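You operate a simulated robot arm through the tools that you are given. There is no shell and no other tool.

You run a simulated robot arm. Do the job below in one go: nothing can be reset, and whatever is moved stays where it is left.

Task
Air the room: radiator valve to 0, window open, stay lever tight.
Fine: valve first; open it at least halfway; mind the pane and the pots.
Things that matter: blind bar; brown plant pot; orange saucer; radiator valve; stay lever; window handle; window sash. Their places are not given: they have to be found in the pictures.

Only the result counts: the job must be done as asked and must still hold three seconds after the hand-in. Knocking over, shifting, dropping, spilling or breaking anything else fails it.

Robot
A 7-joint arm with a fingered hand, fixed in place. Base frame: the origin is on the floor under the middle of its stand, x ahead of it, y to its left, z up; the work surface is at about z = 0.86. Readings come in m, rad, newtons and seconds.
With the tool pointing down near the work surface it reaches from about 0.38 to 0.86 m from the base axis. Its first joint turns from -2.496 to 2.496 rad. Payload 3 kg.
Tool frame: the origin (TCP) lies between the finger pads and is the grasp point; the fingertips stand 0.026 m ahead of it; z points along the fingers, y is the line along which they close. The gripper opens to 0.148 m; its body begins 0.073 m behind the TCP. The gripper is a hand of 3 fingers: y runs from the thumb to the fingers, the wrist lies at [0, 0, -0.229] in the tool frame.
Orientation is that of the tool frame in the base frame, as [roll, pitch, yaw] about the fixed x, y, z axes, in that order (R = Rz(yaw) Ry(pitch) Rx(roll)). With the fingers straight down and closing along the base's y, the tool's x points along the base's -x, its y along +y and its z along -z.

Tools
- The arm moves only by the tool play_rows. Its argument "steps" is one flat list of numbers, 6 for each row, row after row: the shift along the base's x, y, z in m, then the turn, a rotation vector about the base's x, y, z in degrees. In form: [x, y, z, ax, ay, az, x, y, z, ax, ay, az, ...]. A call has 1 to 20 rows; each row is the pose to reach, as a shift and turn from the pose commanded when the call began. Rows are played at 5 a second. More than 0.05 m and 0.15 rad between two rows, and nothing of the call is played. A pose out of reach is approached as far as the arm can. The call stops where the force on the tool passes 40 N (or 10 N more than at its start, if that is more) or the arm is blocked; 0.2 s more then pass. In this call time passes only in rows, and 0.2 s behind the last. It gives the time, the measured TCP pose, the force on the tool (base axes), the opening and the grip force at its end, in the units of the frame above (readings bear some noise), with the torque about the TCP (base axes, N m) and any sound that the robot's microphone picked up, and new pictures: "pictures" is both (left out), scene, wrist or none.
- Cameras (640 x 400 px; columns grow to the right, rows downward): "scene" is fixed at [0.221, -0.4995, 1.6201]; the picture's right is [0.95, -0.30, 0.00], its down [-0.17, -0.55, -0.82] and it looks along [0.25, 0.78, -0.58] (base axes); focal length 326 px, centre (320, 200). "wrist" rides on the gripper at [0.068, -0.039, -0.09] in the tool frame; the picture's right is [0.50, 0.87, 0.00], its down [-0.66, 0.38, -0.65] and it looks along [-0.57, 0.33, 0.76] (tool axes); focal length 222 px, centre (320, 200).
- slide_trunk(by): slides the trunk up (or, below 0, down) by that many m; the arm rides with it, the base frame stays. It gives what a move gives, with no picture.
- finger_targets(finger1, finger2, thumb_bend): sets how far each is bent, from 0 (flat) to 100 (curled in); at 30 the hand is open as for a grip, at 70 the pads meet at the TCP. One left out holds its place. A second passes; each finger stops where it meets its share of the squeeze, and holds until it gets a number again. It is the only way to open and close the hand. It gives what a move gives, with no picture; readings hold the bend of each and the force on the fingers (four entries, about 0 where the hand has none), thumb and palm.
- measure_at(camera, pixels): for up to 12 pixels [column, row] of the newest picture of that camera ("zoom" is the newest enlarged one), the place [x, y, z] in the base frame of the surface seen there, good to about 0.002 m. It takes no simulated time.
- inspect(camera, box): a new picture of the part [left, top, right, bottom] of that camera's present view, enlarged. It takes no simulated time.
- job_done(): hands the job in; it is judged then, once.

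Unless the task says otherwise, let go and move clear before handing in.

The tools are called after "Request:" as a command line: name --argument value ..., lists and objects as JSON in quotes. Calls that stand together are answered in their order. play_rows: Moves the arm, as the interface text tells. Its arguments: {"type":"object","properties":{"steps":{"type":"array"},"pictures":{"type":"string","enum":["both","scene","wrist","none"]}},"required":["steps"]} The other tools are called the same way: slide_trunk (by) moves the trunk up or down; finger_targets (finger1, finger2, thumb_bend) moves the fingers one by one; measure_at (camera, pixels) gives the place of the surface under pixels of a picture; inspect (camera, box) takes an enlarged picture of a part of a camera's view; job_done () hands the job in.

At the start:

```text
time: 0.0
tcp_pos: [0.5374, 0.5266, 1.3471]
orientation: [-3.141, 0.001, -3.141]
ft_force: [0.3, 0.1, -0.2]
torque: [0.0, 0.0, -0.03]
width: 0.1476
gripper_force: 0.0
shape: jaw
bend: [30.0, 30.0, 30.0]
finger forces: [0.0, 0.0, 0.1, 0.1, 0.1, 0.1]
trunk travel left (down, up): [-0.775, 0.115]
```

scene: 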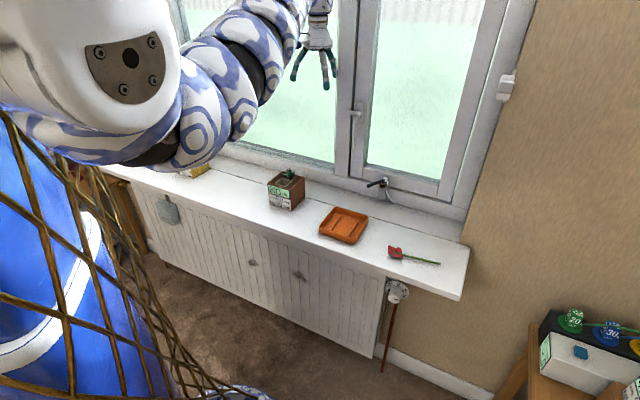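
wrist: 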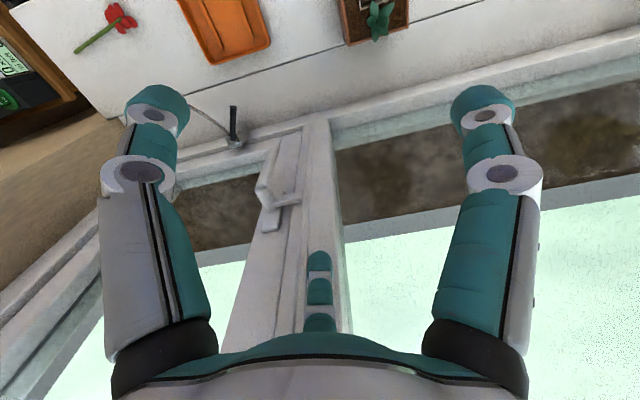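

The scene shows the window with a handle near (356,115), a stay lever near (378,183), the radiator valve near (397,291), a pot at (286,188), a saucer at (343,224). I'll enlarge these parts before moving.

Request:
inspect --camera "scene" --box '[320, 60, 480, 160]'

Request:
inspect --camera "scene" --box '[340, 150, 440, 212]'

Request:
inspect --camera "scene" --box '[350, 260, 450, 322]'

Request:
measure_at --camera "scene" --pixels '[[356, 115], [358, 108], [350, 140], [378, 183], [385, 180], [397, 291], [390, 286], [286, 188], [343, 224], [505, 88], [397, 252], [440, 185]]'

```text
4.00 times, centred on (400, 110) of scene
```

zoom: 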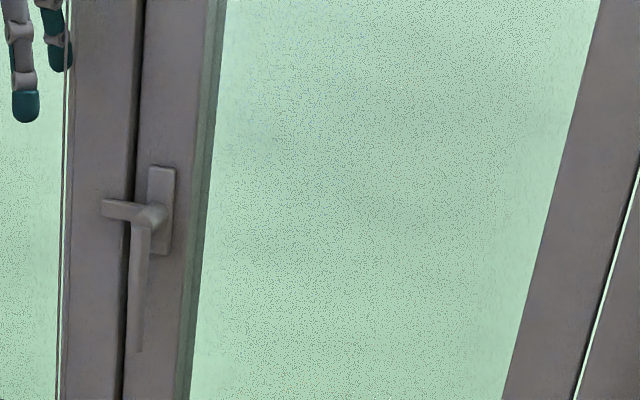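

```text
6.40 times, centred on (390, 181) of scene
```

zoom: 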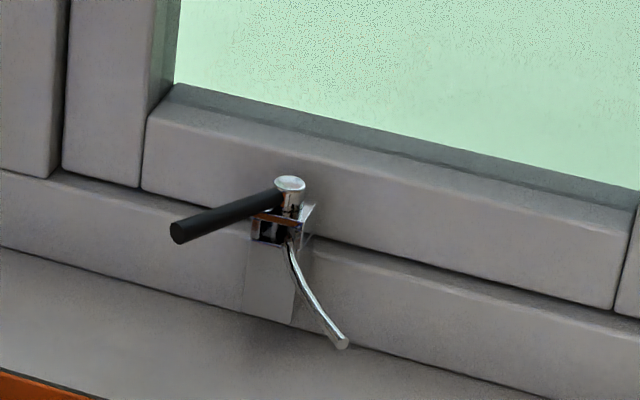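

```text
6.40 times, centred on (400, 291) of scene
```

zoom: 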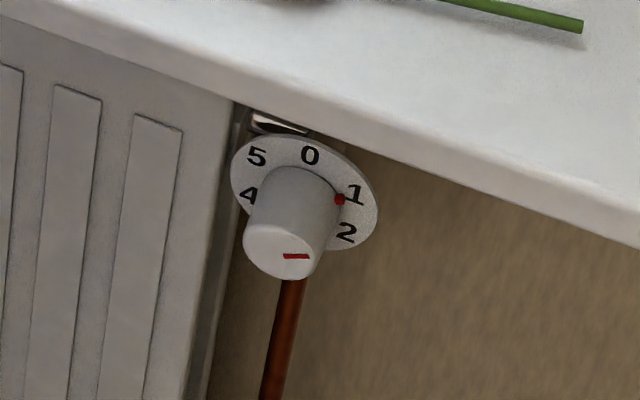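

```text
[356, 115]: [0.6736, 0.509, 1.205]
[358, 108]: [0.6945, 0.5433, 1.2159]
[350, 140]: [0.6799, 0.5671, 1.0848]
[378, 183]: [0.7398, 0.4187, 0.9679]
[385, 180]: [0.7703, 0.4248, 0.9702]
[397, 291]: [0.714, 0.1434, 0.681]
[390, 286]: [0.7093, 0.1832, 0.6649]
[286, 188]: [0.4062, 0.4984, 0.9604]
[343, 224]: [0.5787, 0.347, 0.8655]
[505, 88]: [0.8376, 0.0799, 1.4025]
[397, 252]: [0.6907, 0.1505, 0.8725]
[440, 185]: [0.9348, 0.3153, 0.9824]
```

The valve dial shows numbers 5,0,1,2,4 with a red dot near 1 and a red line on the knob face. I'll zoom further and measure the geometry of wall, window, and knob.

Request:
inspect --camera "scene" --box '[382, 278, 414, 298]'

Request:
measure_at --camera "zoom" --pixels '[[320, 80], [420, 200], [280, 330], [330, 340], [240, 300], [320, 300], [150, 200], [300, 110], [460, 250], [190, 80], [410, 180], [300, 200]]'

Request:
measure_at --camera "scene" --pixels '[[230, 150], [330, 175], [460, 214], [460, 298], [468, 248], [340, 258], [120, 175], [385, 310], [300, 320], [430, 355], [480, 100], [340, 130]]'

```text
16.00 times, centred on (398, 288) of scene
```

zoom: 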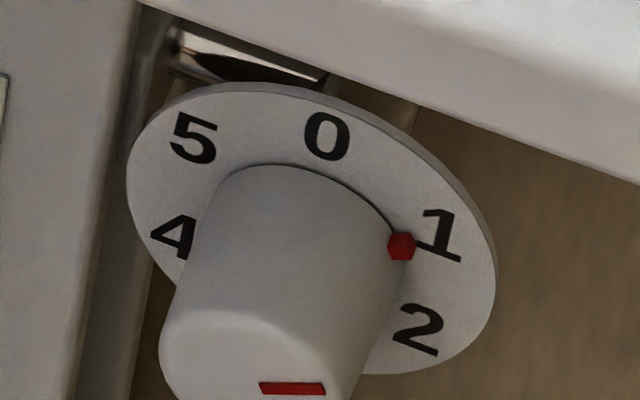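

```text
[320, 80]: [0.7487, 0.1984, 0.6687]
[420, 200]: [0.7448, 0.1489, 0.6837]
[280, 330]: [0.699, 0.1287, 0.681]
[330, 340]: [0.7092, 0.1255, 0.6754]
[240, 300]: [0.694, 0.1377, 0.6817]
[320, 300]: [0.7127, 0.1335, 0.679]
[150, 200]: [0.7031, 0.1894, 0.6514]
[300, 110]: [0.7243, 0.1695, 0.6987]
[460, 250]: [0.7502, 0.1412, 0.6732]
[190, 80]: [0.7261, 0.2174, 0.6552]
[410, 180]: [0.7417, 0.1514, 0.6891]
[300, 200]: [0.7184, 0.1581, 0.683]
```

```text
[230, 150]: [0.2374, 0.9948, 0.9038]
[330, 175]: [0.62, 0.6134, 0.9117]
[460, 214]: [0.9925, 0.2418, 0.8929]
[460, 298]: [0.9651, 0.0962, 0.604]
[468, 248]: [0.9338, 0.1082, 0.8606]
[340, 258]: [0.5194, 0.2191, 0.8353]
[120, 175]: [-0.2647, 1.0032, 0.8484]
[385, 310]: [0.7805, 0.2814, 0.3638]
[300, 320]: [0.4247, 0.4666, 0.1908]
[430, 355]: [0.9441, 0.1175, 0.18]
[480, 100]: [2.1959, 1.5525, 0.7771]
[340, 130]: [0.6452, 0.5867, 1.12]
```

The wall runs diagonally (45°), with the knob under the sill's overhang. Now I'll look closely at the handle, the white thing at (505,88), the top of the window, and the knob face.

Request:
inspect --camera "scene" --box '[384, 284, 416, 304]'

Request:
inspect --camera "scene" --box '[335, 90, 383, 120]'

Request:
inspect --camera "scene" --box '[480, 60, 544, 100]'

Request:
inspect --camera "scene" --box '[280, 0, 560, 175]'

Request:
inspect --camera "wrist" --box '[160, 80, 352, 200]'

Request:
inspect --camera "scene" --box '[100, 140, 420, 340]'

```text
16.00 times, centred on (400, 294) of scene
```

zoom: 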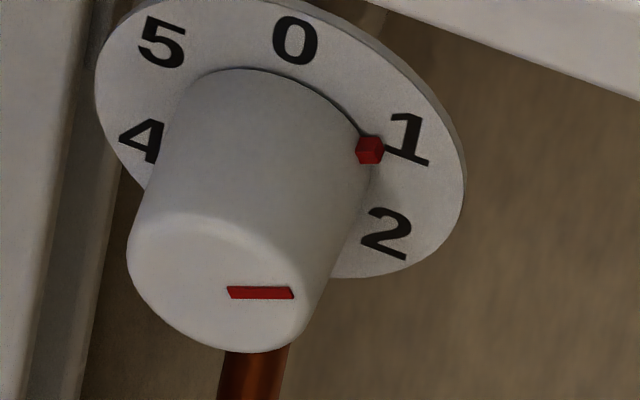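

```text
13.33 times, centred on (359, 105) of scene
```

zoom: 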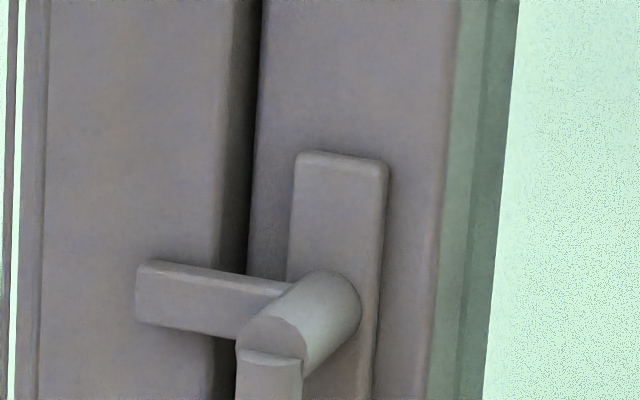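

```text
10.00 times, centred on (512, 80) of scene
```

zoom: 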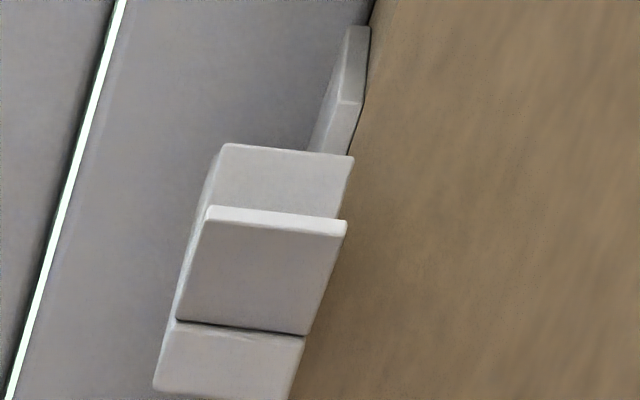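

```text
2.29 times, centred on (420, 88) of scene
```

zoom: 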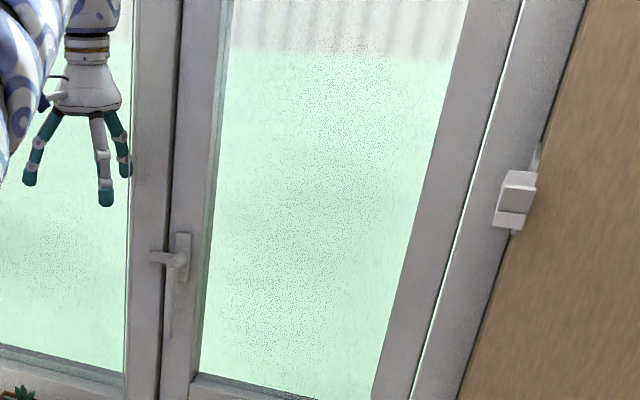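

```text
3.33 times, centred on (256, 140) of wrist
```

zoom: 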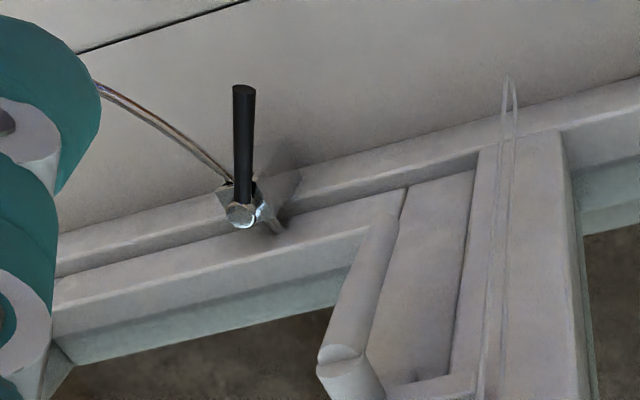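

```text
2.00 times, centred on (260, 240) of scene
```

zoom: 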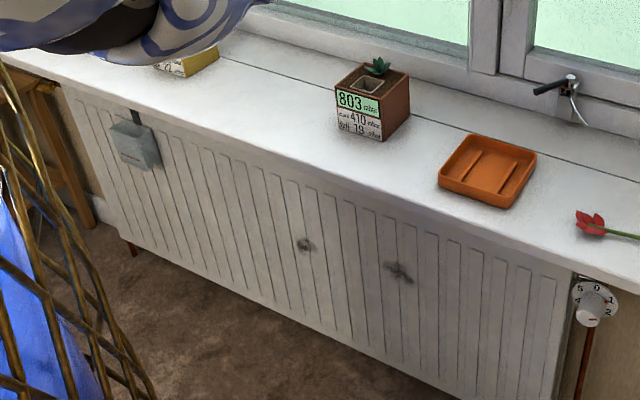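

The handle has a latch tongue reaching left over the mullion, lever hanging down; the white box at (505,88) stands out from the wall. I'll measure more points on the stay, handle, bracket and window.

Request:
inspect --camera "scene" --box '[360, 165, 408, 195]'

Request:
measure_at --camera "zoom" --pixels '[[140, 250], [200, 235], [250, 215], [320, 185], [320, 210], [290, 240], [330, 290], [400, 400], [380, 370], [250, 330], [350, 240], [320, 260]]'

Request:
inspect --camera "scene" --box '[335, 90, 399, 130]'

Request:
measure_at --camera "zoom" --pixels '[[120, 195], [170, 200], [210, 220], [240, 210], [235, 150], [262, 180], [210, 290], [200, 390], [180, 60], [100, 100], [300, 100], [340, 60]]'

Request:
measure_at --camera "scene" --pixels '[[350, 150], [352, 130], [353, 142], [337, 120], [337, 60], [470, 120], [462, 150], [500, 130], [507, 96], [505, 82], [513, 70], [440, 180]]'

```text
13.33 times, centred on (384, 180) of scene
```

zoom: 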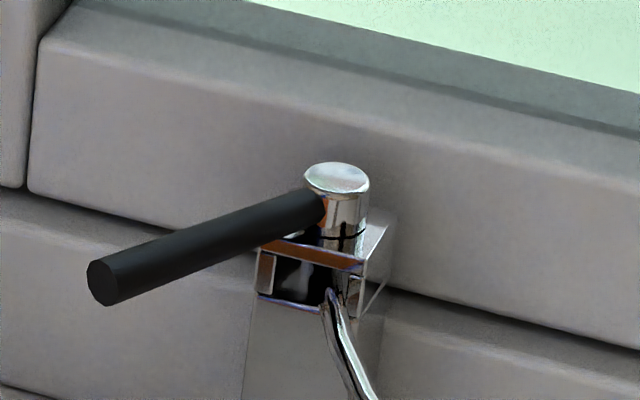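

```text
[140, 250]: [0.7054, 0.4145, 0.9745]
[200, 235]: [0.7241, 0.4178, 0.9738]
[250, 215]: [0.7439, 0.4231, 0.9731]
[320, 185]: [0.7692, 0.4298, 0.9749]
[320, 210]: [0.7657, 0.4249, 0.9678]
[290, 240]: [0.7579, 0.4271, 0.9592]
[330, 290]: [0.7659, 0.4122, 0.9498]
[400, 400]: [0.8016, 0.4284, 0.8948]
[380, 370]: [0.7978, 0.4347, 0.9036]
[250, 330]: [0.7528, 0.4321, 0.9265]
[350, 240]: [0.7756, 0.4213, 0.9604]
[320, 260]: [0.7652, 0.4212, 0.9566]
```

```text
10.00 times, centred on (367, 110) of scene
```

zoom: 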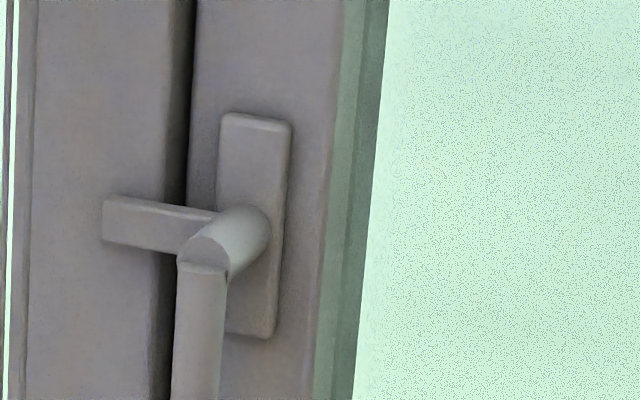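

```text
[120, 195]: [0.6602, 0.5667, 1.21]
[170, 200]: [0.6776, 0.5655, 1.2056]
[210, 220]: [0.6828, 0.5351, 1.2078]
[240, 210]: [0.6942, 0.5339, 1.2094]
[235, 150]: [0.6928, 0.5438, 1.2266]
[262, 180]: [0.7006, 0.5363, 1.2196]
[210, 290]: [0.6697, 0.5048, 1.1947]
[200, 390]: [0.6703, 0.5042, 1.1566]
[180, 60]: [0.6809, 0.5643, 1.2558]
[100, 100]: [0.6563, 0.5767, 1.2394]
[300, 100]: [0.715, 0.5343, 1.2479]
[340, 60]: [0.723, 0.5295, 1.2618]
```

```text
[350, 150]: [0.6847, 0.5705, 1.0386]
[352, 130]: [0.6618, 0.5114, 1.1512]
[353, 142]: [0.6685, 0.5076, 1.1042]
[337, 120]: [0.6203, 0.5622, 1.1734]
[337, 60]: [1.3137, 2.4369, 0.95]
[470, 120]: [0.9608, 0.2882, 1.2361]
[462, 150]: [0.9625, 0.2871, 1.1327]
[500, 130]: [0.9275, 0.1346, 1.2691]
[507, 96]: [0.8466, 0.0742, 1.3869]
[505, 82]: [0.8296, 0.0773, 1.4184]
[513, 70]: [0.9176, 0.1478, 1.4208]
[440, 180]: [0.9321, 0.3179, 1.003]
```

The handle lever hangs at n≈0.83 (wall-normal), u≈0.11, and a thin cord hangs just left of it at scene (337,120). I'll measure the stay rod, cord, right-hand frame gap and sill items more carefully.

Request:
inspect --camera "scene" --box '[376, 180, 408, 210]'

Request:
measure_at --camera "scene" --pixels '[[386, 190], [387, 193], [388, 196], [389.5, 198.5], [391, 201], [393, 203], [383, 188], [383, 195], [382, 200], [380, 192], [390, 190], [374, 187]]'

Request:
inspect --camera "wrist" --box '[210, 90, 290, 140]'

Request:
measure_at --camera "wrist" --pixels '[[225, 130], [215, 122], [205, 115], [195, 109], [240, 150], [233, 115], [265, 190], [285, 200], [316, 108], [313, 150], [308, 190], [312, 104]]'

Request:
measure_at --camera "scene" --pixels '[[483, 88], [490, 60], [478, 110], [474, 125], [336, 140], [335, 165], [335, 155], [337.5, 100], [338, 60], [338, 30], [470, 180], [455, 190]]'

```text
13.33 times, centred on (392, 195) of scene
```

zoom: 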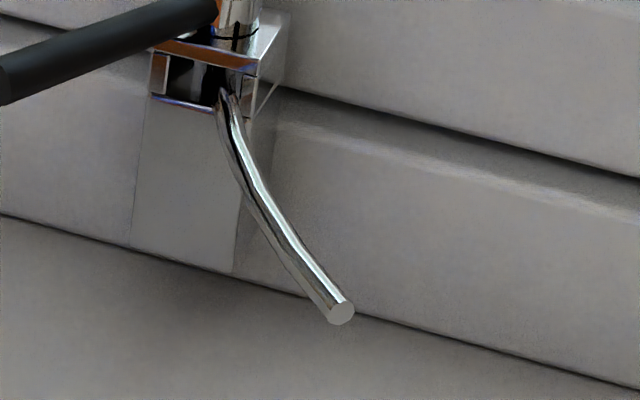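

```text
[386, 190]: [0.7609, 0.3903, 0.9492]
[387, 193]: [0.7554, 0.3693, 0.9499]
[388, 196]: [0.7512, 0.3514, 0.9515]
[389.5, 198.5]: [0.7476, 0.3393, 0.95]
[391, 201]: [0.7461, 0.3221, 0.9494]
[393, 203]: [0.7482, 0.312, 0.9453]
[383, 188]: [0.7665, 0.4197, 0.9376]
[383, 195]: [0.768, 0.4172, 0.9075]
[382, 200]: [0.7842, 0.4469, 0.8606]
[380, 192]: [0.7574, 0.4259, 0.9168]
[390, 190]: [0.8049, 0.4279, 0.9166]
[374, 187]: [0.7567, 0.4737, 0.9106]
```

```text
8.00 times, centred on (250, 115) of wrist
```

zoom: 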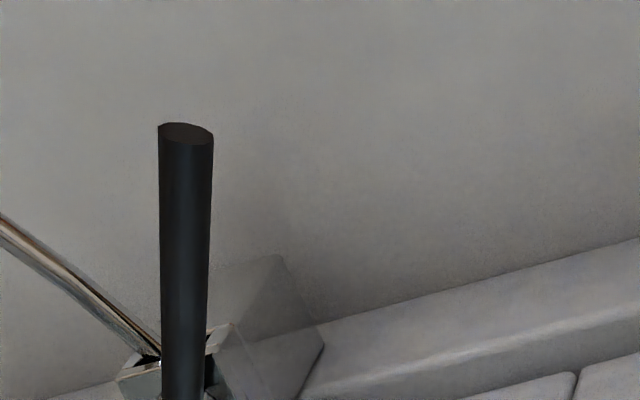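

```text
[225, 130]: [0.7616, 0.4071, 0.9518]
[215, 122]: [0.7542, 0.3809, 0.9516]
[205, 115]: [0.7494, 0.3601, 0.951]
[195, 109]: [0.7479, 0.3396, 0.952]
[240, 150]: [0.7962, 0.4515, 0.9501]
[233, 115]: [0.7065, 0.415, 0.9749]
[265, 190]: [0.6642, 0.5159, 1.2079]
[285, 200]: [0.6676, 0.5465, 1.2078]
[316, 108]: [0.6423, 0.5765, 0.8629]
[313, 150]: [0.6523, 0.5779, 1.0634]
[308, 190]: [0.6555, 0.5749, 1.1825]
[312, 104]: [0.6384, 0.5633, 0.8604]
```

```text
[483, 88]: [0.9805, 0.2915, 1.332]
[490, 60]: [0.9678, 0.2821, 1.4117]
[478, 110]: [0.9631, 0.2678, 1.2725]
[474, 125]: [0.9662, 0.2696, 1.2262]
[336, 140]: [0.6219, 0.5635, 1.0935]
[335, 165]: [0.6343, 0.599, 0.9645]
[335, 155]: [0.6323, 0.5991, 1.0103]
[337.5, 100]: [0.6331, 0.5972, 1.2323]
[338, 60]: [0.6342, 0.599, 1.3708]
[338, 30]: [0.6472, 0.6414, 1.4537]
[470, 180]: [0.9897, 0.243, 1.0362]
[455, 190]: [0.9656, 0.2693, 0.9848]
```

The stay rod is an arc about the right-hand hinge and the clamp sits on the fixed frame; the latch tongue is on the room side, so the sash opens outward. I'll check the thin translucent bar at column 337 (probably the blind bar) and its lower end.

Request:
inspect --camera "scene" --box '[320, 140, 368, 170]'

Request:
inspect --camera "scene" --box '[320, 90, 368, 120]'

Request:
inspect --camera "wrist" --box '[288, 90, 336, 120]'

Request:
inspect --camera "scene" --box '[250, 0, 400, 94]'

```text
13.33 times, centred on (344, 155) of scene
```

zoom: 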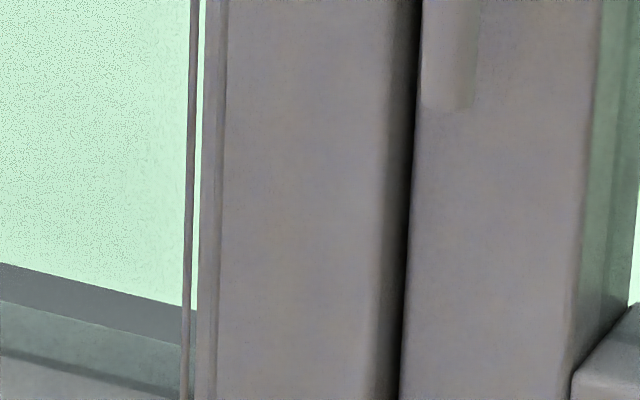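

```text
13.33 times, centred on (344, 105) of scene
```

zoom: 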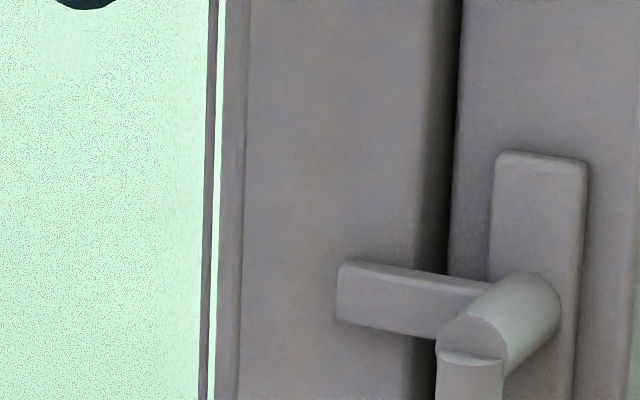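

```text
13.33 times, centred on (312, 105) of wrist
```

zoom: 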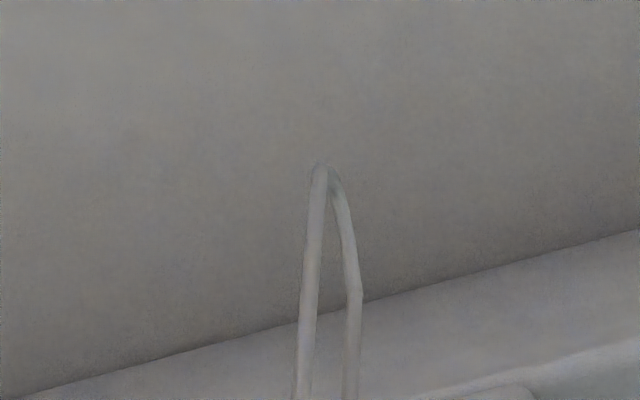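

```text
4.26 times, centred on (325, 47) of scene
```

zoom: 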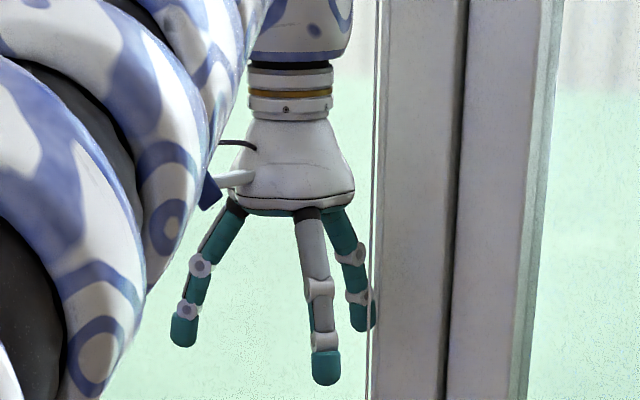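

It is a thin pull-cord loop hanging left of the handle; I'll keep clear of it. Now measuring the dial digits, the red dot and face line for the knob's centre and pointer angle.

Request:
inspect --camera "scene" --box '[384, 280, 416, 300]'

Request:
measure_at --camera "zoom" --pixels '[[295, 105], [160, 105], [140, 205], [408, 203], [387, 298], [370, 214], [232, 357], [290, 357], [155, 330], [200, 300], [300, 400], [466, 280]]'

Request:
measure_at --camera "scene" --pixels '[[397, 300], [392, 300], [398, 302], [393, 297], [391, 295], [399, 299], [378, 300], [383, 285], [375, 340], [440, 280], [390, 330], [394, 278]]'

```text
16.00 times, centred on (400, 290) of scene
```

zoom: 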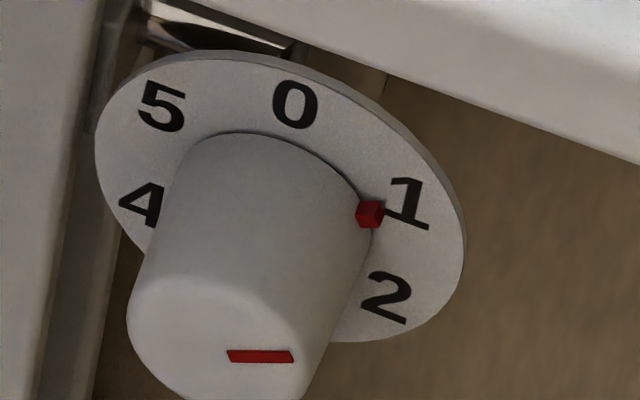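

```text
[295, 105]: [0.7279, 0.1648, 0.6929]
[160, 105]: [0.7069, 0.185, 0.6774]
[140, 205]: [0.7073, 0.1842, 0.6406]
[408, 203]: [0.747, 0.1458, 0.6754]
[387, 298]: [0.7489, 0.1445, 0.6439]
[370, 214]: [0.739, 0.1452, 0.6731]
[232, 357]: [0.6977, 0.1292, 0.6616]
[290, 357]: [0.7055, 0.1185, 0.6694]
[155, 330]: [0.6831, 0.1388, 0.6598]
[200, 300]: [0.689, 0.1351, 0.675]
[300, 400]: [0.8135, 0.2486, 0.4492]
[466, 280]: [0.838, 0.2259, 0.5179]
```

```text
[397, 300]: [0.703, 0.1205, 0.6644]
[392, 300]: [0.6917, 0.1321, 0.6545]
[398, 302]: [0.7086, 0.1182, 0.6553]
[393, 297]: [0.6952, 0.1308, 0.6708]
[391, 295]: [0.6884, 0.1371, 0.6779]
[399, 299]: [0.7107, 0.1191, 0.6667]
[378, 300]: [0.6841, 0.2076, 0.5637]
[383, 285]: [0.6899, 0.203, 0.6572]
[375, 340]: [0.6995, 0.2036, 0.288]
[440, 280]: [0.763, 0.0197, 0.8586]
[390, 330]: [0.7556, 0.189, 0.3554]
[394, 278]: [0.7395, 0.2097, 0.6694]
```

The pointer (dot at (370,214) in the zoom) sits exactly at 1, 0 is at the top, so the knob needs 60° counter-clockwise about an axis at u≈0.398, z≈0.66. Before planning the arm path, I'll find where the arm's links are.

Request:
measure_at --camera "scene" --pixels '[[200, 140], [160, 165], [130, 60], [60, 130], [240, 60], [235, 110], [280, 40], [290, 10], [312, 8], [30, 60], [60, 220], [100, 300]]'

Request:
measure_at --camera "scene" --pixels '[[20, 350], [240, 390], [150, 155], [10, 10], [100, 20], [180, 90], [260, 90], [222, 50], [195, 110], [205, 165], [120, 150], [300, 40]]'

```text
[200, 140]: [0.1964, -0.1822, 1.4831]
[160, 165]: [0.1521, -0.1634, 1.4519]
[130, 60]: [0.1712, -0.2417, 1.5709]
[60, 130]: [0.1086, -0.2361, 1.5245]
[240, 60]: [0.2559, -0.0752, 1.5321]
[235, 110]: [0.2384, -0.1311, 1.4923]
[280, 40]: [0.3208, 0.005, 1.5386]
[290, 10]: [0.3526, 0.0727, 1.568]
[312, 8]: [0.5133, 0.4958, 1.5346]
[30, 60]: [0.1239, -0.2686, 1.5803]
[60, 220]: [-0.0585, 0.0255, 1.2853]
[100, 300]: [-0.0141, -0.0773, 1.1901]
```

```text
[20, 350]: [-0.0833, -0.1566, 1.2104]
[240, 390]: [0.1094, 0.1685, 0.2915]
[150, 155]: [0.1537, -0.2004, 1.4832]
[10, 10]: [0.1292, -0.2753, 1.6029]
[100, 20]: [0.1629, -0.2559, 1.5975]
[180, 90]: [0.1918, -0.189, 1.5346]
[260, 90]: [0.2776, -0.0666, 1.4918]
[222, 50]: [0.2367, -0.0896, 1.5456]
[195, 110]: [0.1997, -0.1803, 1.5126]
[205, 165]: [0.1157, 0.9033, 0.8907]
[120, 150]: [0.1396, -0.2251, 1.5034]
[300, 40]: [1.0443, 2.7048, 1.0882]
```

Arm links: elbow near (0.15,-0.25,1.5), forearm runs to the wrist, so the arm can retreat sideways freely. First move: draw the hand back from the window to about (0.495,-0.07) at the same height.

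Request:
play_rows --steps '[-0.003, -0.0426, 0, 0, 0, 0, -0.006, -0.0853, 0, 0, 0, 0, -0.009, -0.1279, 0, 0, 0, 0, -0.012, -0.1706, 0, 0, 0, 0, -0.015, -0.2132, 0, 0, 0, 0, -0.018, -0.2559, 0, 0, 0, 0, -0.021, -0.2985, 0, 0, 0, 0, -0.024, -0.3411, 0, 0, 0, 0, -0.027, -0.3838, 0, 0, 0, 0, -0.03, -0.4264, 0, 0, 0, 0, -0.033, -0.4691, 0, 0, 0, 0, -0.036, -0.5117, 0, 0, 0, 0, -0.039, -0.5544, 0, 0, 0, 0, -0.042, -0.597, 0, 0, 0, 0]'

```text
time: 3.0
tcp_pos: [0.7721, 0.0524, 1.3902]
orientation: [3.132, 0.003, -3.136]
ft_force: [-3.6, 14.2, -1.7]
torque: [-0.11, 0.08, 1.11]
width: 0.148
gripper_force: 0.0
shape: jaw
bend: [30.0, 28.0, 30.0]
finger forces: [0.0, 14.6, 0.1, 0.1, 0.0, 0.1]
out of reach, approached as far as the arm can: row 4, 5, 6, 7, 8, 9, 10, 11, 12, 13, 14
trunk travel left (down, up): [-0.775, 0.115]
```

scene: 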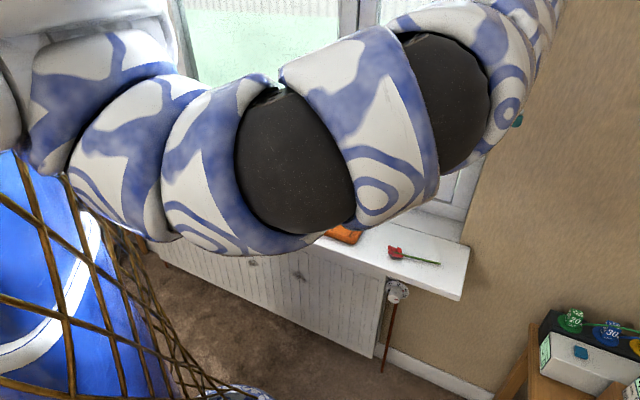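
wrist: 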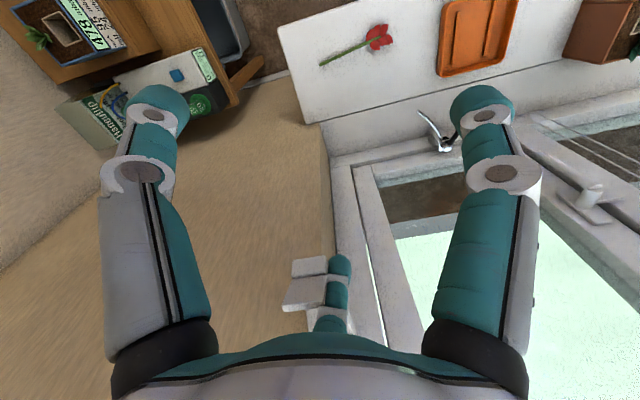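

The move went partly out of reach and drifted to (0.772,0.052,1.390), with finger 2 pressing 14.6 N on the white wall bracket seen at wrist (310,280). I'll back off from it right away with a small move along -x/+y.

Request:
play_rows --steps '[-0.014, 0.014, 0, 0, 0, 0]'

```text
time: 3.4
tcp_pos: [0.7639, 0.063, 1.3889]
orientation: [3.139, 0.0, 3.14]
ft_force: [-1.7, 2.7, 1.9]
torque: [0.12, -0.12, 0.21]
width: 0.1478
gripper_force: 0.0
shape: jaw
bend: [30.0, 29.0, 30.0]
finger forces: [0.1, 2.9, 0.0, 0.0, 0.1, 0.0]
out of reach, approached as far as the arm can: row 1
trunk travel left (down, up): [-0.775, 0.115]
```

scene: 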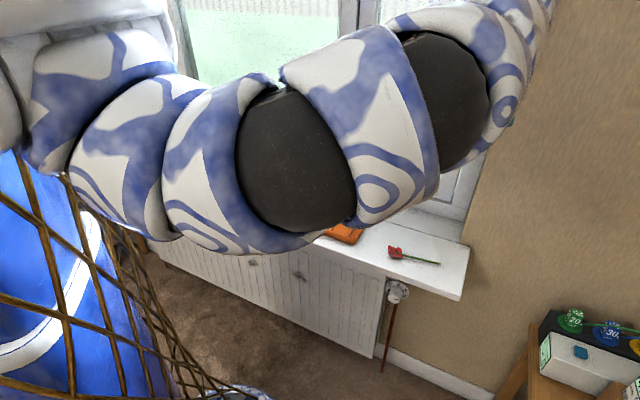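
wrist: 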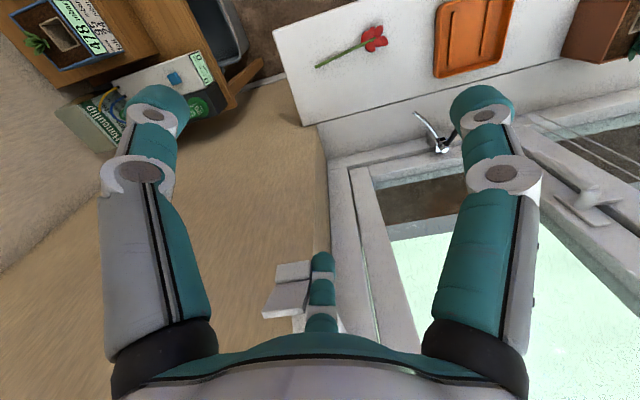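

Backing off works (finger force down to 2.9 N). I'll continue away from the bracket to the left along the wall and slightly lower, where the reach is better.

Request:
play_rows --steps '[-0.014, 0.014, -0.005, 0, 0, 0, -0.028, 0.028, -0.02, 0, 0, 0, -0.04, 0.04, -0.04, 0, 0, 0]' --pictures "wrist"

```text
time: 4.2
tcp_pos: [0.7563, 0.0804, 1.3872]
orientation: [3.141, -0.002, 3.141]
ft_force: [-0.6, -0.5, 0.8]
torque: [0.01, -0.03, 0.0]
width: 0.1478
gripper_force: 0.0
shape: jaw
bend: [30.0, 30.0, 30.0]
finger forces: [0.0, 0.0, 0.1, 0.0, 0.0, 0.0]
out of reach, approached as far as the arm can: row 1, 2, 3
trunk travel left (down, up): [-0.775, 0.115]
```

wrist: 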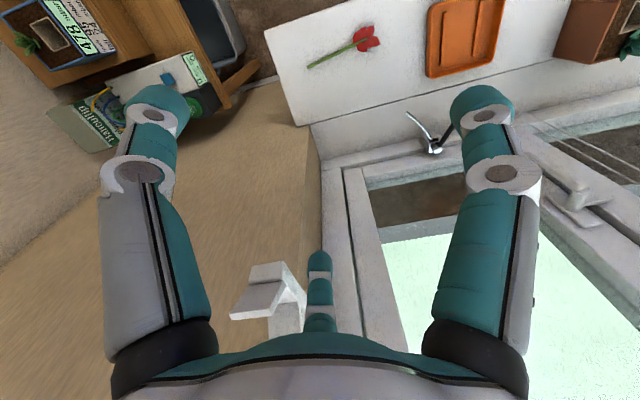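

The hand is free of the bracket now, but the arm is still at its reach boundary. I'll measure where its links lie to understand the geometry.

Request:
inspect --camera "scene" --box '[0, 0, 640, 400]'

Request:
measure_at --camera "scene" --pixels '[[10, 60], [60, 100], [100, 120], [180, 150], [220, 180], [295, 160], [380, 120], [440, 100], [490, 60], [530, 20], [150, 40], [80, 40]]'

```text
1.00 times, centred on (320, 200) of scene (not enlarged: the box is as wide or as high as the picture)
```

zoom: 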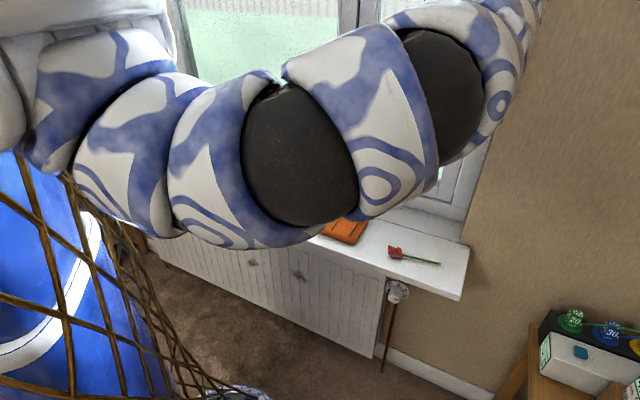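

```text
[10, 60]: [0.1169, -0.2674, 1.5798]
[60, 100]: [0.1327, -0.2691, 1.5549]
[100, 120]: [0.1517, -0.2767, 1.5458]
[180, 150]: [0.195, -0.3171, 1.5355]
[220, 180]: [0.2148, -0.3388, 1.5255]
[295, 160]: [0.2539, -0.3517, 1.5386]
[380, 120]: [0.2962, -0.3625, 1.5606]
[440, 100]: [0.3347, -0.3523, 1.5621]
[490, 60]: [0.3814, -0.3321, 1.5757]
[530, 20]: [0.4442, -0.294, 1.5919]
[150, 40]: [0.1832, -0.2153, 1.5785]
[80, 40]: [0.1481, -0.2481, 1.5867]
```

The fingers are unloaded, and the arm seems too cramped to fold at this height. I'll try going straight down 0.18 m (free space above the sill's right end), which also shows how the commanded pose is being tracked.

Request:
play_rows --steps '[0, 0, -0.03, 0, 0, 0, 0, 0, -0.06, 0, 0, 0, 0, 0, -0.09, 0, 0, 0, 0, 0, -0.12, 0, 0, 0]'

```text
time: 5.2
tcp_pos: [0.7661, 0.1006, 1.3271]
orientation: [3.141, 0.0, 3.141]
ft_force: [-0.3, 0.0, 0.5]
torque: [0.01, 0.02, 0.0]
width: 0.1482
gripper_force: 0.0
shape: jaw
bend: [30.0, 30.0, 30.0]
finger forces: [0.0, 0.0, 0.0, 0.1, 0.1, 0.0]
out of reach, approached as far as the arm can: row 1, 2, 3, 4
trunk travel left (down, up): [-0.775, 0.115]
```

scene: 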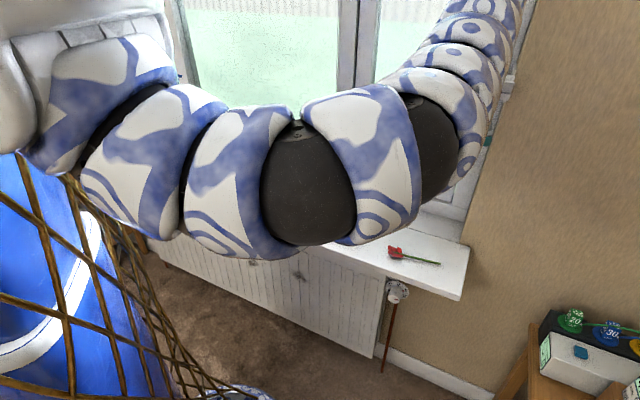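
wrist: 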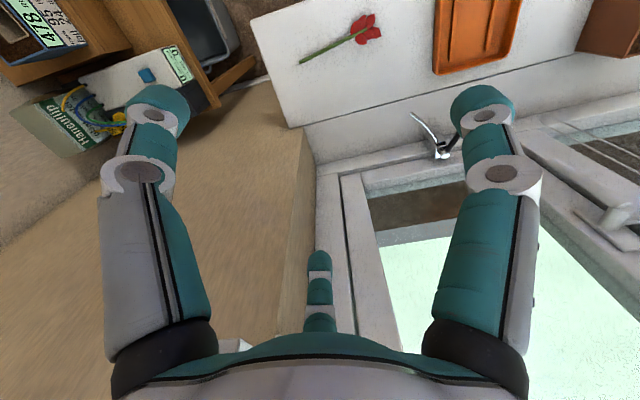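

The hand went down only half of what was asked, so I need to learn whether shifts count from the measured pose or the unreachable commanded one. A sideways test of +0.08 m in y (clear space in front of the right pane) will tell.

Request:
play_rows --steps '[0, 0.03, 0, 0, 0, 0, 0, 0.06, 0, 0, 0, 0, 0, 0.08, 0, 0, 0, 0]' --pictures "wrist"

```text
time: 6.0
tcp_pos: [0.7658, 0.1811, 1.3277]
orientation: [-3.14, 0.001, 3.141]
ft_force: [-0.2, 0.2, 0.2]
torque: [-0.04, 0.01, -0.02]
width: 0.1479
gripper_force: 0.1
shape: jaw
bend: [30.0, 30.0, 30.0]
finger forces: [0.0, 0.2, 0.0, 0.0, 0.0, 0.0]
trunk travel left (down, up): [-0.775, 0.115]
```

wrist: 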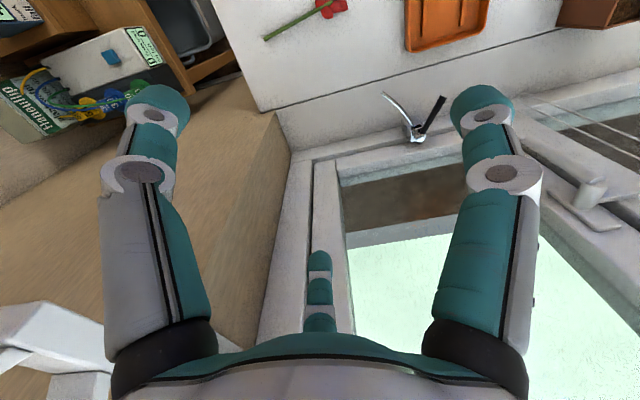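

Shifts count from the reached pose, and (0.766,0.181,1.328) is reachable again. Next I tilt the tool up toward the wall-normal direction while drawing back, half the turn first to check reach.

Request:
play_rows --steps '[-0.0077, -0.0077, 0, 5.785, -5.785, 0, -0.0154, -0.0154, 0, 11.57, -11.57, 0, -0.0232, -0.0232, 0, 17.36, -17.36, 0, -0.0309, -0.0309, 0, 23.14, -23.14, 0, -0.0386, -0.0386, 0, 28.93, -28.93, 0]'

```text
time: 7.4
tcp_pos: [0.7684, 0.2285, 1.4574]
orientation: [-3.093, 0.645, -2.7]
ft_force: [0.0, -0.9, 0.1]
torque: [-0.01, 0.0, 0.0]
width: 0.1481
gripper_force: 0.0
shape: jaw
bend: [30.0, 30.0, 30.0]
finger forces: [0.1, 0.0, 0.0, 0.1, 0.0, 0.0]
out of reach, approached as far as the arm can: row 1, 2, 3, 4
trunk travel left (down, up): [-0.775, 0.115]
stopped in row 5: the arm was blocked; the commanded pose is now the measured one
```

scene: 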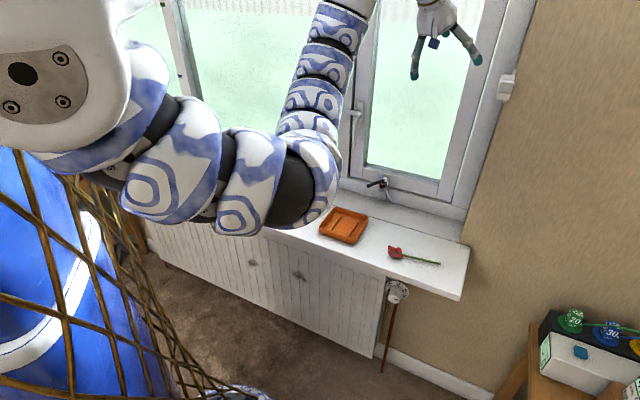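
wrist: 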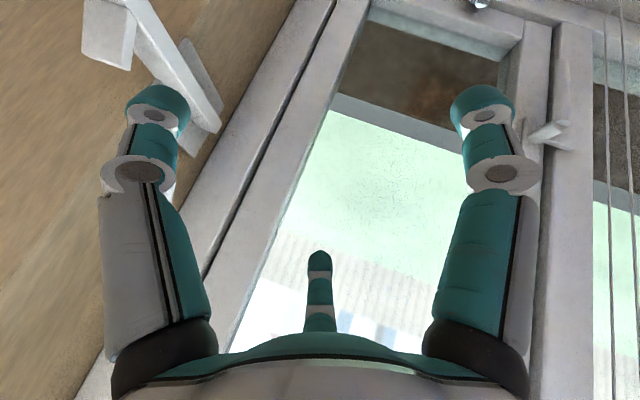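

The arm's elbow re-folded and the call stopped "blocked" with no tool force. I need to see where the arm links are now relative to the pot, sill and window.

Request:
measure_at --camera "scene" --pixels '[[300, 190], [325, 170], [310, 120], [315, 90], [330, 50], [335, 20], [250, 190], [160, 190], [50, 80], [240, 220], [435, 20], [290, 200]]'

Request:
inspect --camera "scene" --box '[200, 0, 520, 200]'

Request:
inspect --camera "wrist" --box '[0, 0, 640, 400]'

```text
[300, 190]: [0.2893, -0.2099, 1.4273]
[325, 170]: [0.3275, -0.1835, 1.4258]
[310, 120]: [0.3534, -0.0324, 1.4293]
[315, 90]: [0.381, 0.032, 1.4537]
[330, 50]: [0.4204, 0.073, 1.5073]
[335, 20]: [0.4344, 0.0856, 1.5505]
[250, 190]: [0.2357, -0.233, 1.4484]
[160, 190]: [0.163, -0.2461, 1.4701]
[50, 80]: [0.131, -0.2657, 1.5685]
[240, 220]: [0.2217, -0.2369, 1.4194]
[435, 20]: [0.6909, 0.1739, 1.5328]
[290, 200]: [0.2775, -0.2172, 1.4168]
```

```text
2.00 times, centred on (360, 100) of scene
```

zoom: 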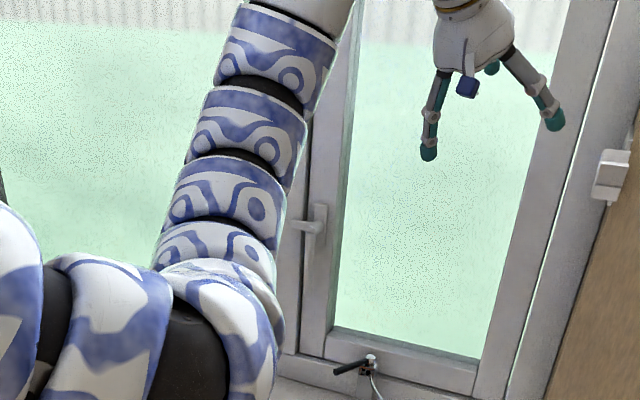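

```text
1.00 times, centred on (320, 200) of wrist (not enlarged: the box is as wide or as high as the picture)
```

zoom: 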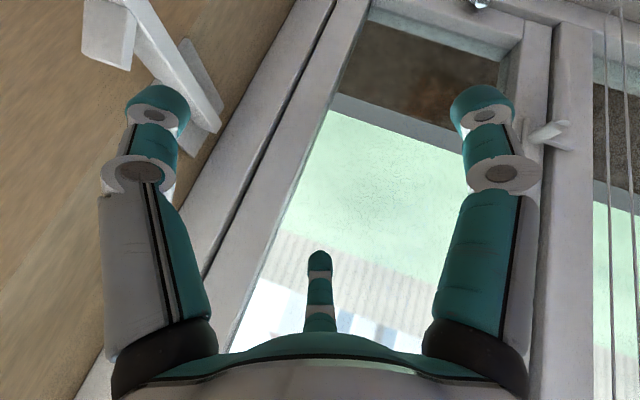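

The links are all well above the sill (z ≥ 1.42) so nothing was touched; it was the arm re-folding. I'll lower the hand gently with the same tilt and see whether it tracks without "out of reach".

Request:
play_rows --steps '[-0.01, -0.01, -0.03, 0, 0, 0, -0.02, -0.02, -0.06, 0, 0, 0, -0.03, -0.03, -0.09, 0, 0, 0]'

```text
time: 8.2
tcp_pos: [0.7385, 0.1971, 1.3659]
orientation: [-3.095, 0.646, -2.7]
ft_force: [0.1, -0.7, 0.5]
torque: [-0.02, -0.04, -0.01]
width: 0.1481
gripper_force: 0.1
shape: jaw
bend: [30.0, 30.0, 30.0]
finger forces: [0.0, 0.0, 0.0, 0.0, 0.1, 0.0]
trunk travel left (down, up): [-0.775, 0.115]
```

scene: 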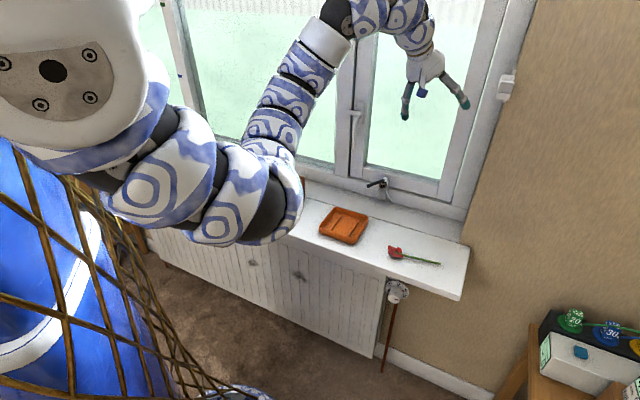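
wrist: 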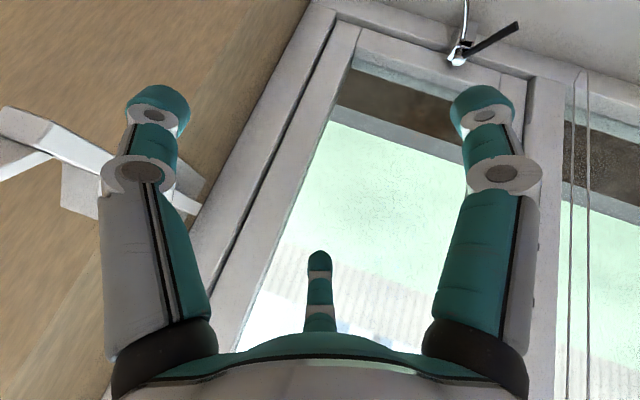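

Tracking is exact now and the arm is clear of everything. I'll keep lowering while turning the tool toward the horizontal wall-normal direction, half of it first.

Request:
play_rows --steps '[-0.0128, -0.0158, -0.0333, 3.97, -5.36, 2.61, -0.0255, -0.0315, -0.0665, 7.94, -10.72, 5.21, -0.0383, -0.0473, -0.0998, 11.91, -16.08, 7.82, -0.051, -0.063, -0.133, 15.89, -21.44, 10.43]'

```text
time: 9.2
tcp_pos: [0.6926, 0.141, 1.2411]
orientation: [3.1, 1.081, -2.596]
ft_force: [0.8, 1.2, -1.0]
torque: [0.0, 0.03, -0.01]
width: 0.1481
gripper_force: 0.1
shape: jaw
bend: [30.0, 30.0, 30.0]
finger forces: [0.1, 0.0, 0.0, 0.0, 0.0, 0.0]
out of reach, approached as far as the arm can: row 4
trunk travel left (down, up): [-0.775, 0.115]
```

scene: 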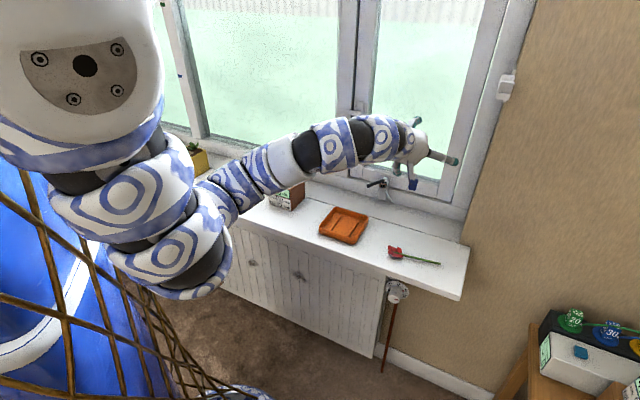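
wrist: 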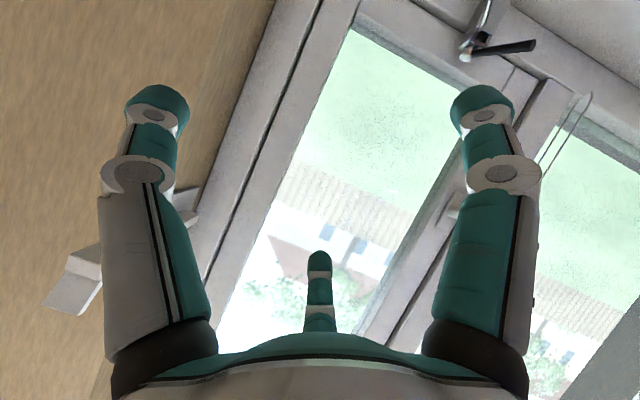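

Nearly at the inner reach limit (row 4 missed by 1 cm only); lower hand positions give more room. I'll continue lowering first, then retract and finish the turn to a horizontal tool.

Request:
play_rows --steps '[-0.0085, -0.0099, -0.045, 2.82, -3.75, 1.86, -0.0212, -0.0247, -0.085, 5.63, -7.49, 3.71, -0.0381, -0.0444, -0.12, 8.45, -11.24, 5.57, -0.055, -0.0641, -0.15, 11.27, -14.98, 7.42, -0.0719, -0.0838, -0.175, 14.08, -18.73, 9.28, -0.0846, -0.0986, -0.191, 16.9, -22.47, 11.13]'

```text
time: 10.6
tcp_pos: [0.6041, 0.0402, 1.0384]
orientation: [1.242, 1.393, 1.966]
ft_force: [0.3, -0.9, 0.9]
torque: [-0.16, 0.07, 0.11]
width: 0.148
gripper_force: 0.1
shape: jaw
bend: [30.0, 30.0, 30.0]
finger forces: [0.0, 0.1, 0.0, 0.0, 0.0, 0.0]
trunk travel left (down, up): [-0.775, 0.115]
```

scene: 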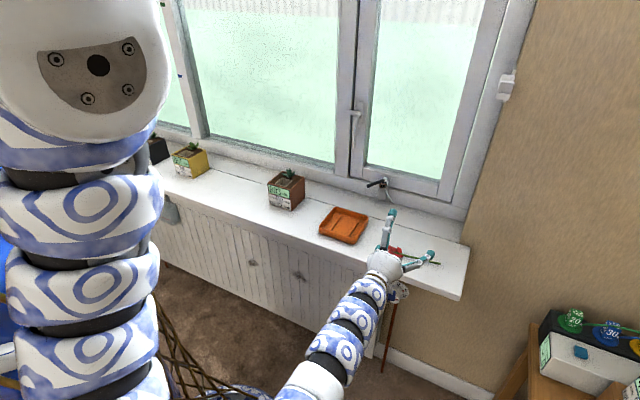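
wrist: 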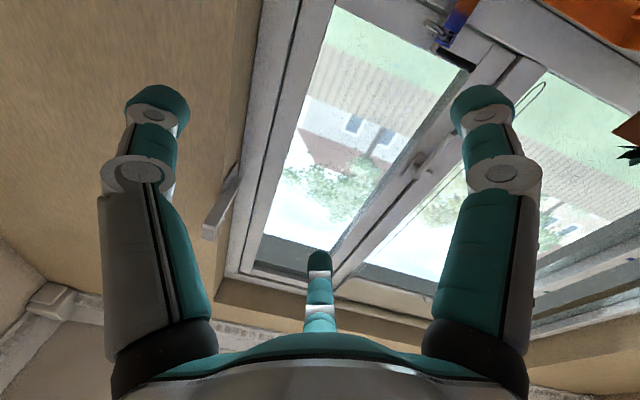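

All rows were reached and the hand is now roughly horizontal at n≈0.456, u≈0.399, z=1.038, in front of the sill edge. Before lowering the trunk I'll check how low the forearm and elbow hang and the sill edge clearance.

Request:
measure_at --camera "scene" --pixels '[[385, 262], [360, 300], [340, 345], [310, 385], [90, 380], [140, 340], [388, 215], [430, 255], [383, 268], [400, 278], [440, 288], [360, 265]]'

Request:
inspect --camera "scene" --box '[280, 190, 480, 315]'

```text
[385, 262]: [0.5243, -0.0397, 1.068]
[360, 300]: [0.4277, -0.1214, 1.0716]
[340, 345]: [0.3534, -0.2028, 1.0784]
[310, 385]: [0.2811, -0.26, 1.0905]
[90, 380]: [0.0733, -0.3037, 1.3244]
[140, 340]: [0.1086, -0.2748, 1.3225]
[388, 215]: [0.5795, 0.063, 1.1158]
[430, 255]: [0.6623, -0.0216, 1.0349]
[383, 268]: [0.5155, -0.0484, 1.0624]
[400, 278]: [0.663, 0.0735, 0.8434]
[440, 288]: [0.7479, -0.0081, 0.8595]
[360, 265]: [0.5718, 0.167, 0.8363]
```

```text
3.20 times, centred on (380, 252) of scene
```

zoom: 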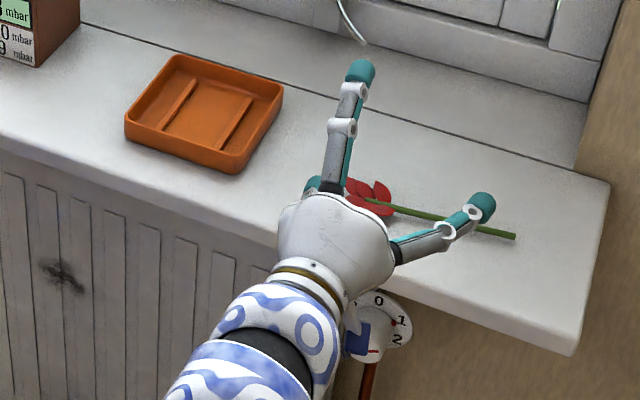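

The forearm is level at z≈1.07 with the elbow far back, so lowering is clear; the sill front face is at n≈0.521. I'll square the hand up to the wall and back off 2 cm more before sliding the trunk down.

Request:
play_rows --steps '[-0.006, -0.006, 0, -4.64, -2.1, 1.75, -0.012, -0.012, 0, -9.28, -4.21, 3.5]' --pictures "none"

```text
time: 11.2
tcp_pos: [0.596, 0.0293, 1.0488]
orientation: [-1.843, 1.401, -0.978]
ft_force: [-0.6, 0.2, -0.4]
torque: [-0.03, 0.01, 0.01]
width: 0.1481
gripper_force: 0.0
shape: jaw
bend: [30.0, 30.0, 30.0]
finger forces: [0.0, 0.0, 0.1, 0.1, 0.0, 0.0]
trunk travel left (down, up): [-0.775, 0.115]
```

The earlier reading was just lag, so that correction overshot about 10°. I'll undo it and hold two rows to settle.

Request:
play_rows --steps '[0, 0, 0, 4.64, 2.1, -1.75, 0, 0, 0, 9.28, 4.21, -3.5, 0, 0, 0, 9.28, 4.21, -3.5, 0, 0, 0, 9.28, 4.21, -3.5]' --pictures "none"

Request:
slide_trunk --by -0.1

```text
time: 12.2
tcp_pos: [0.596, 0.0295, 1.0505]
orientation: [-0.009, 1.544, 0.793]
ft_force: [-0.1, -0.8, 0.0]
torque: [0.0, -0.04, -0.01]
width: 0.1478
gripper_force: 0.1
shape: jaw
bend: [30.0, 30.0, 30.0]
finger forces: [0.1, 0.0, 0.1, 0.0, 0.0, 0.0]
trunk travel left (down, up): [-0.775, 0.115]
```

```text
time: 13.5
tcp_pos: [0.5967, 0.0294, 0.9491]
orientation: [-0.018, 1.544, 0.781]
ft_force: [-0.4, -0.3, 1.1]
torque: [-0.02, 0.01, 0.02]
width: 0.1482
gripper_force: 0.1
shape: jaw
bend: [30.0, 30.0, 30.0]
finger forces: [0.1, 0.0, 0.0, 0.0, 0.1, 0.0]
trunk travel left (down, up): [-0.675, 0.215]
```

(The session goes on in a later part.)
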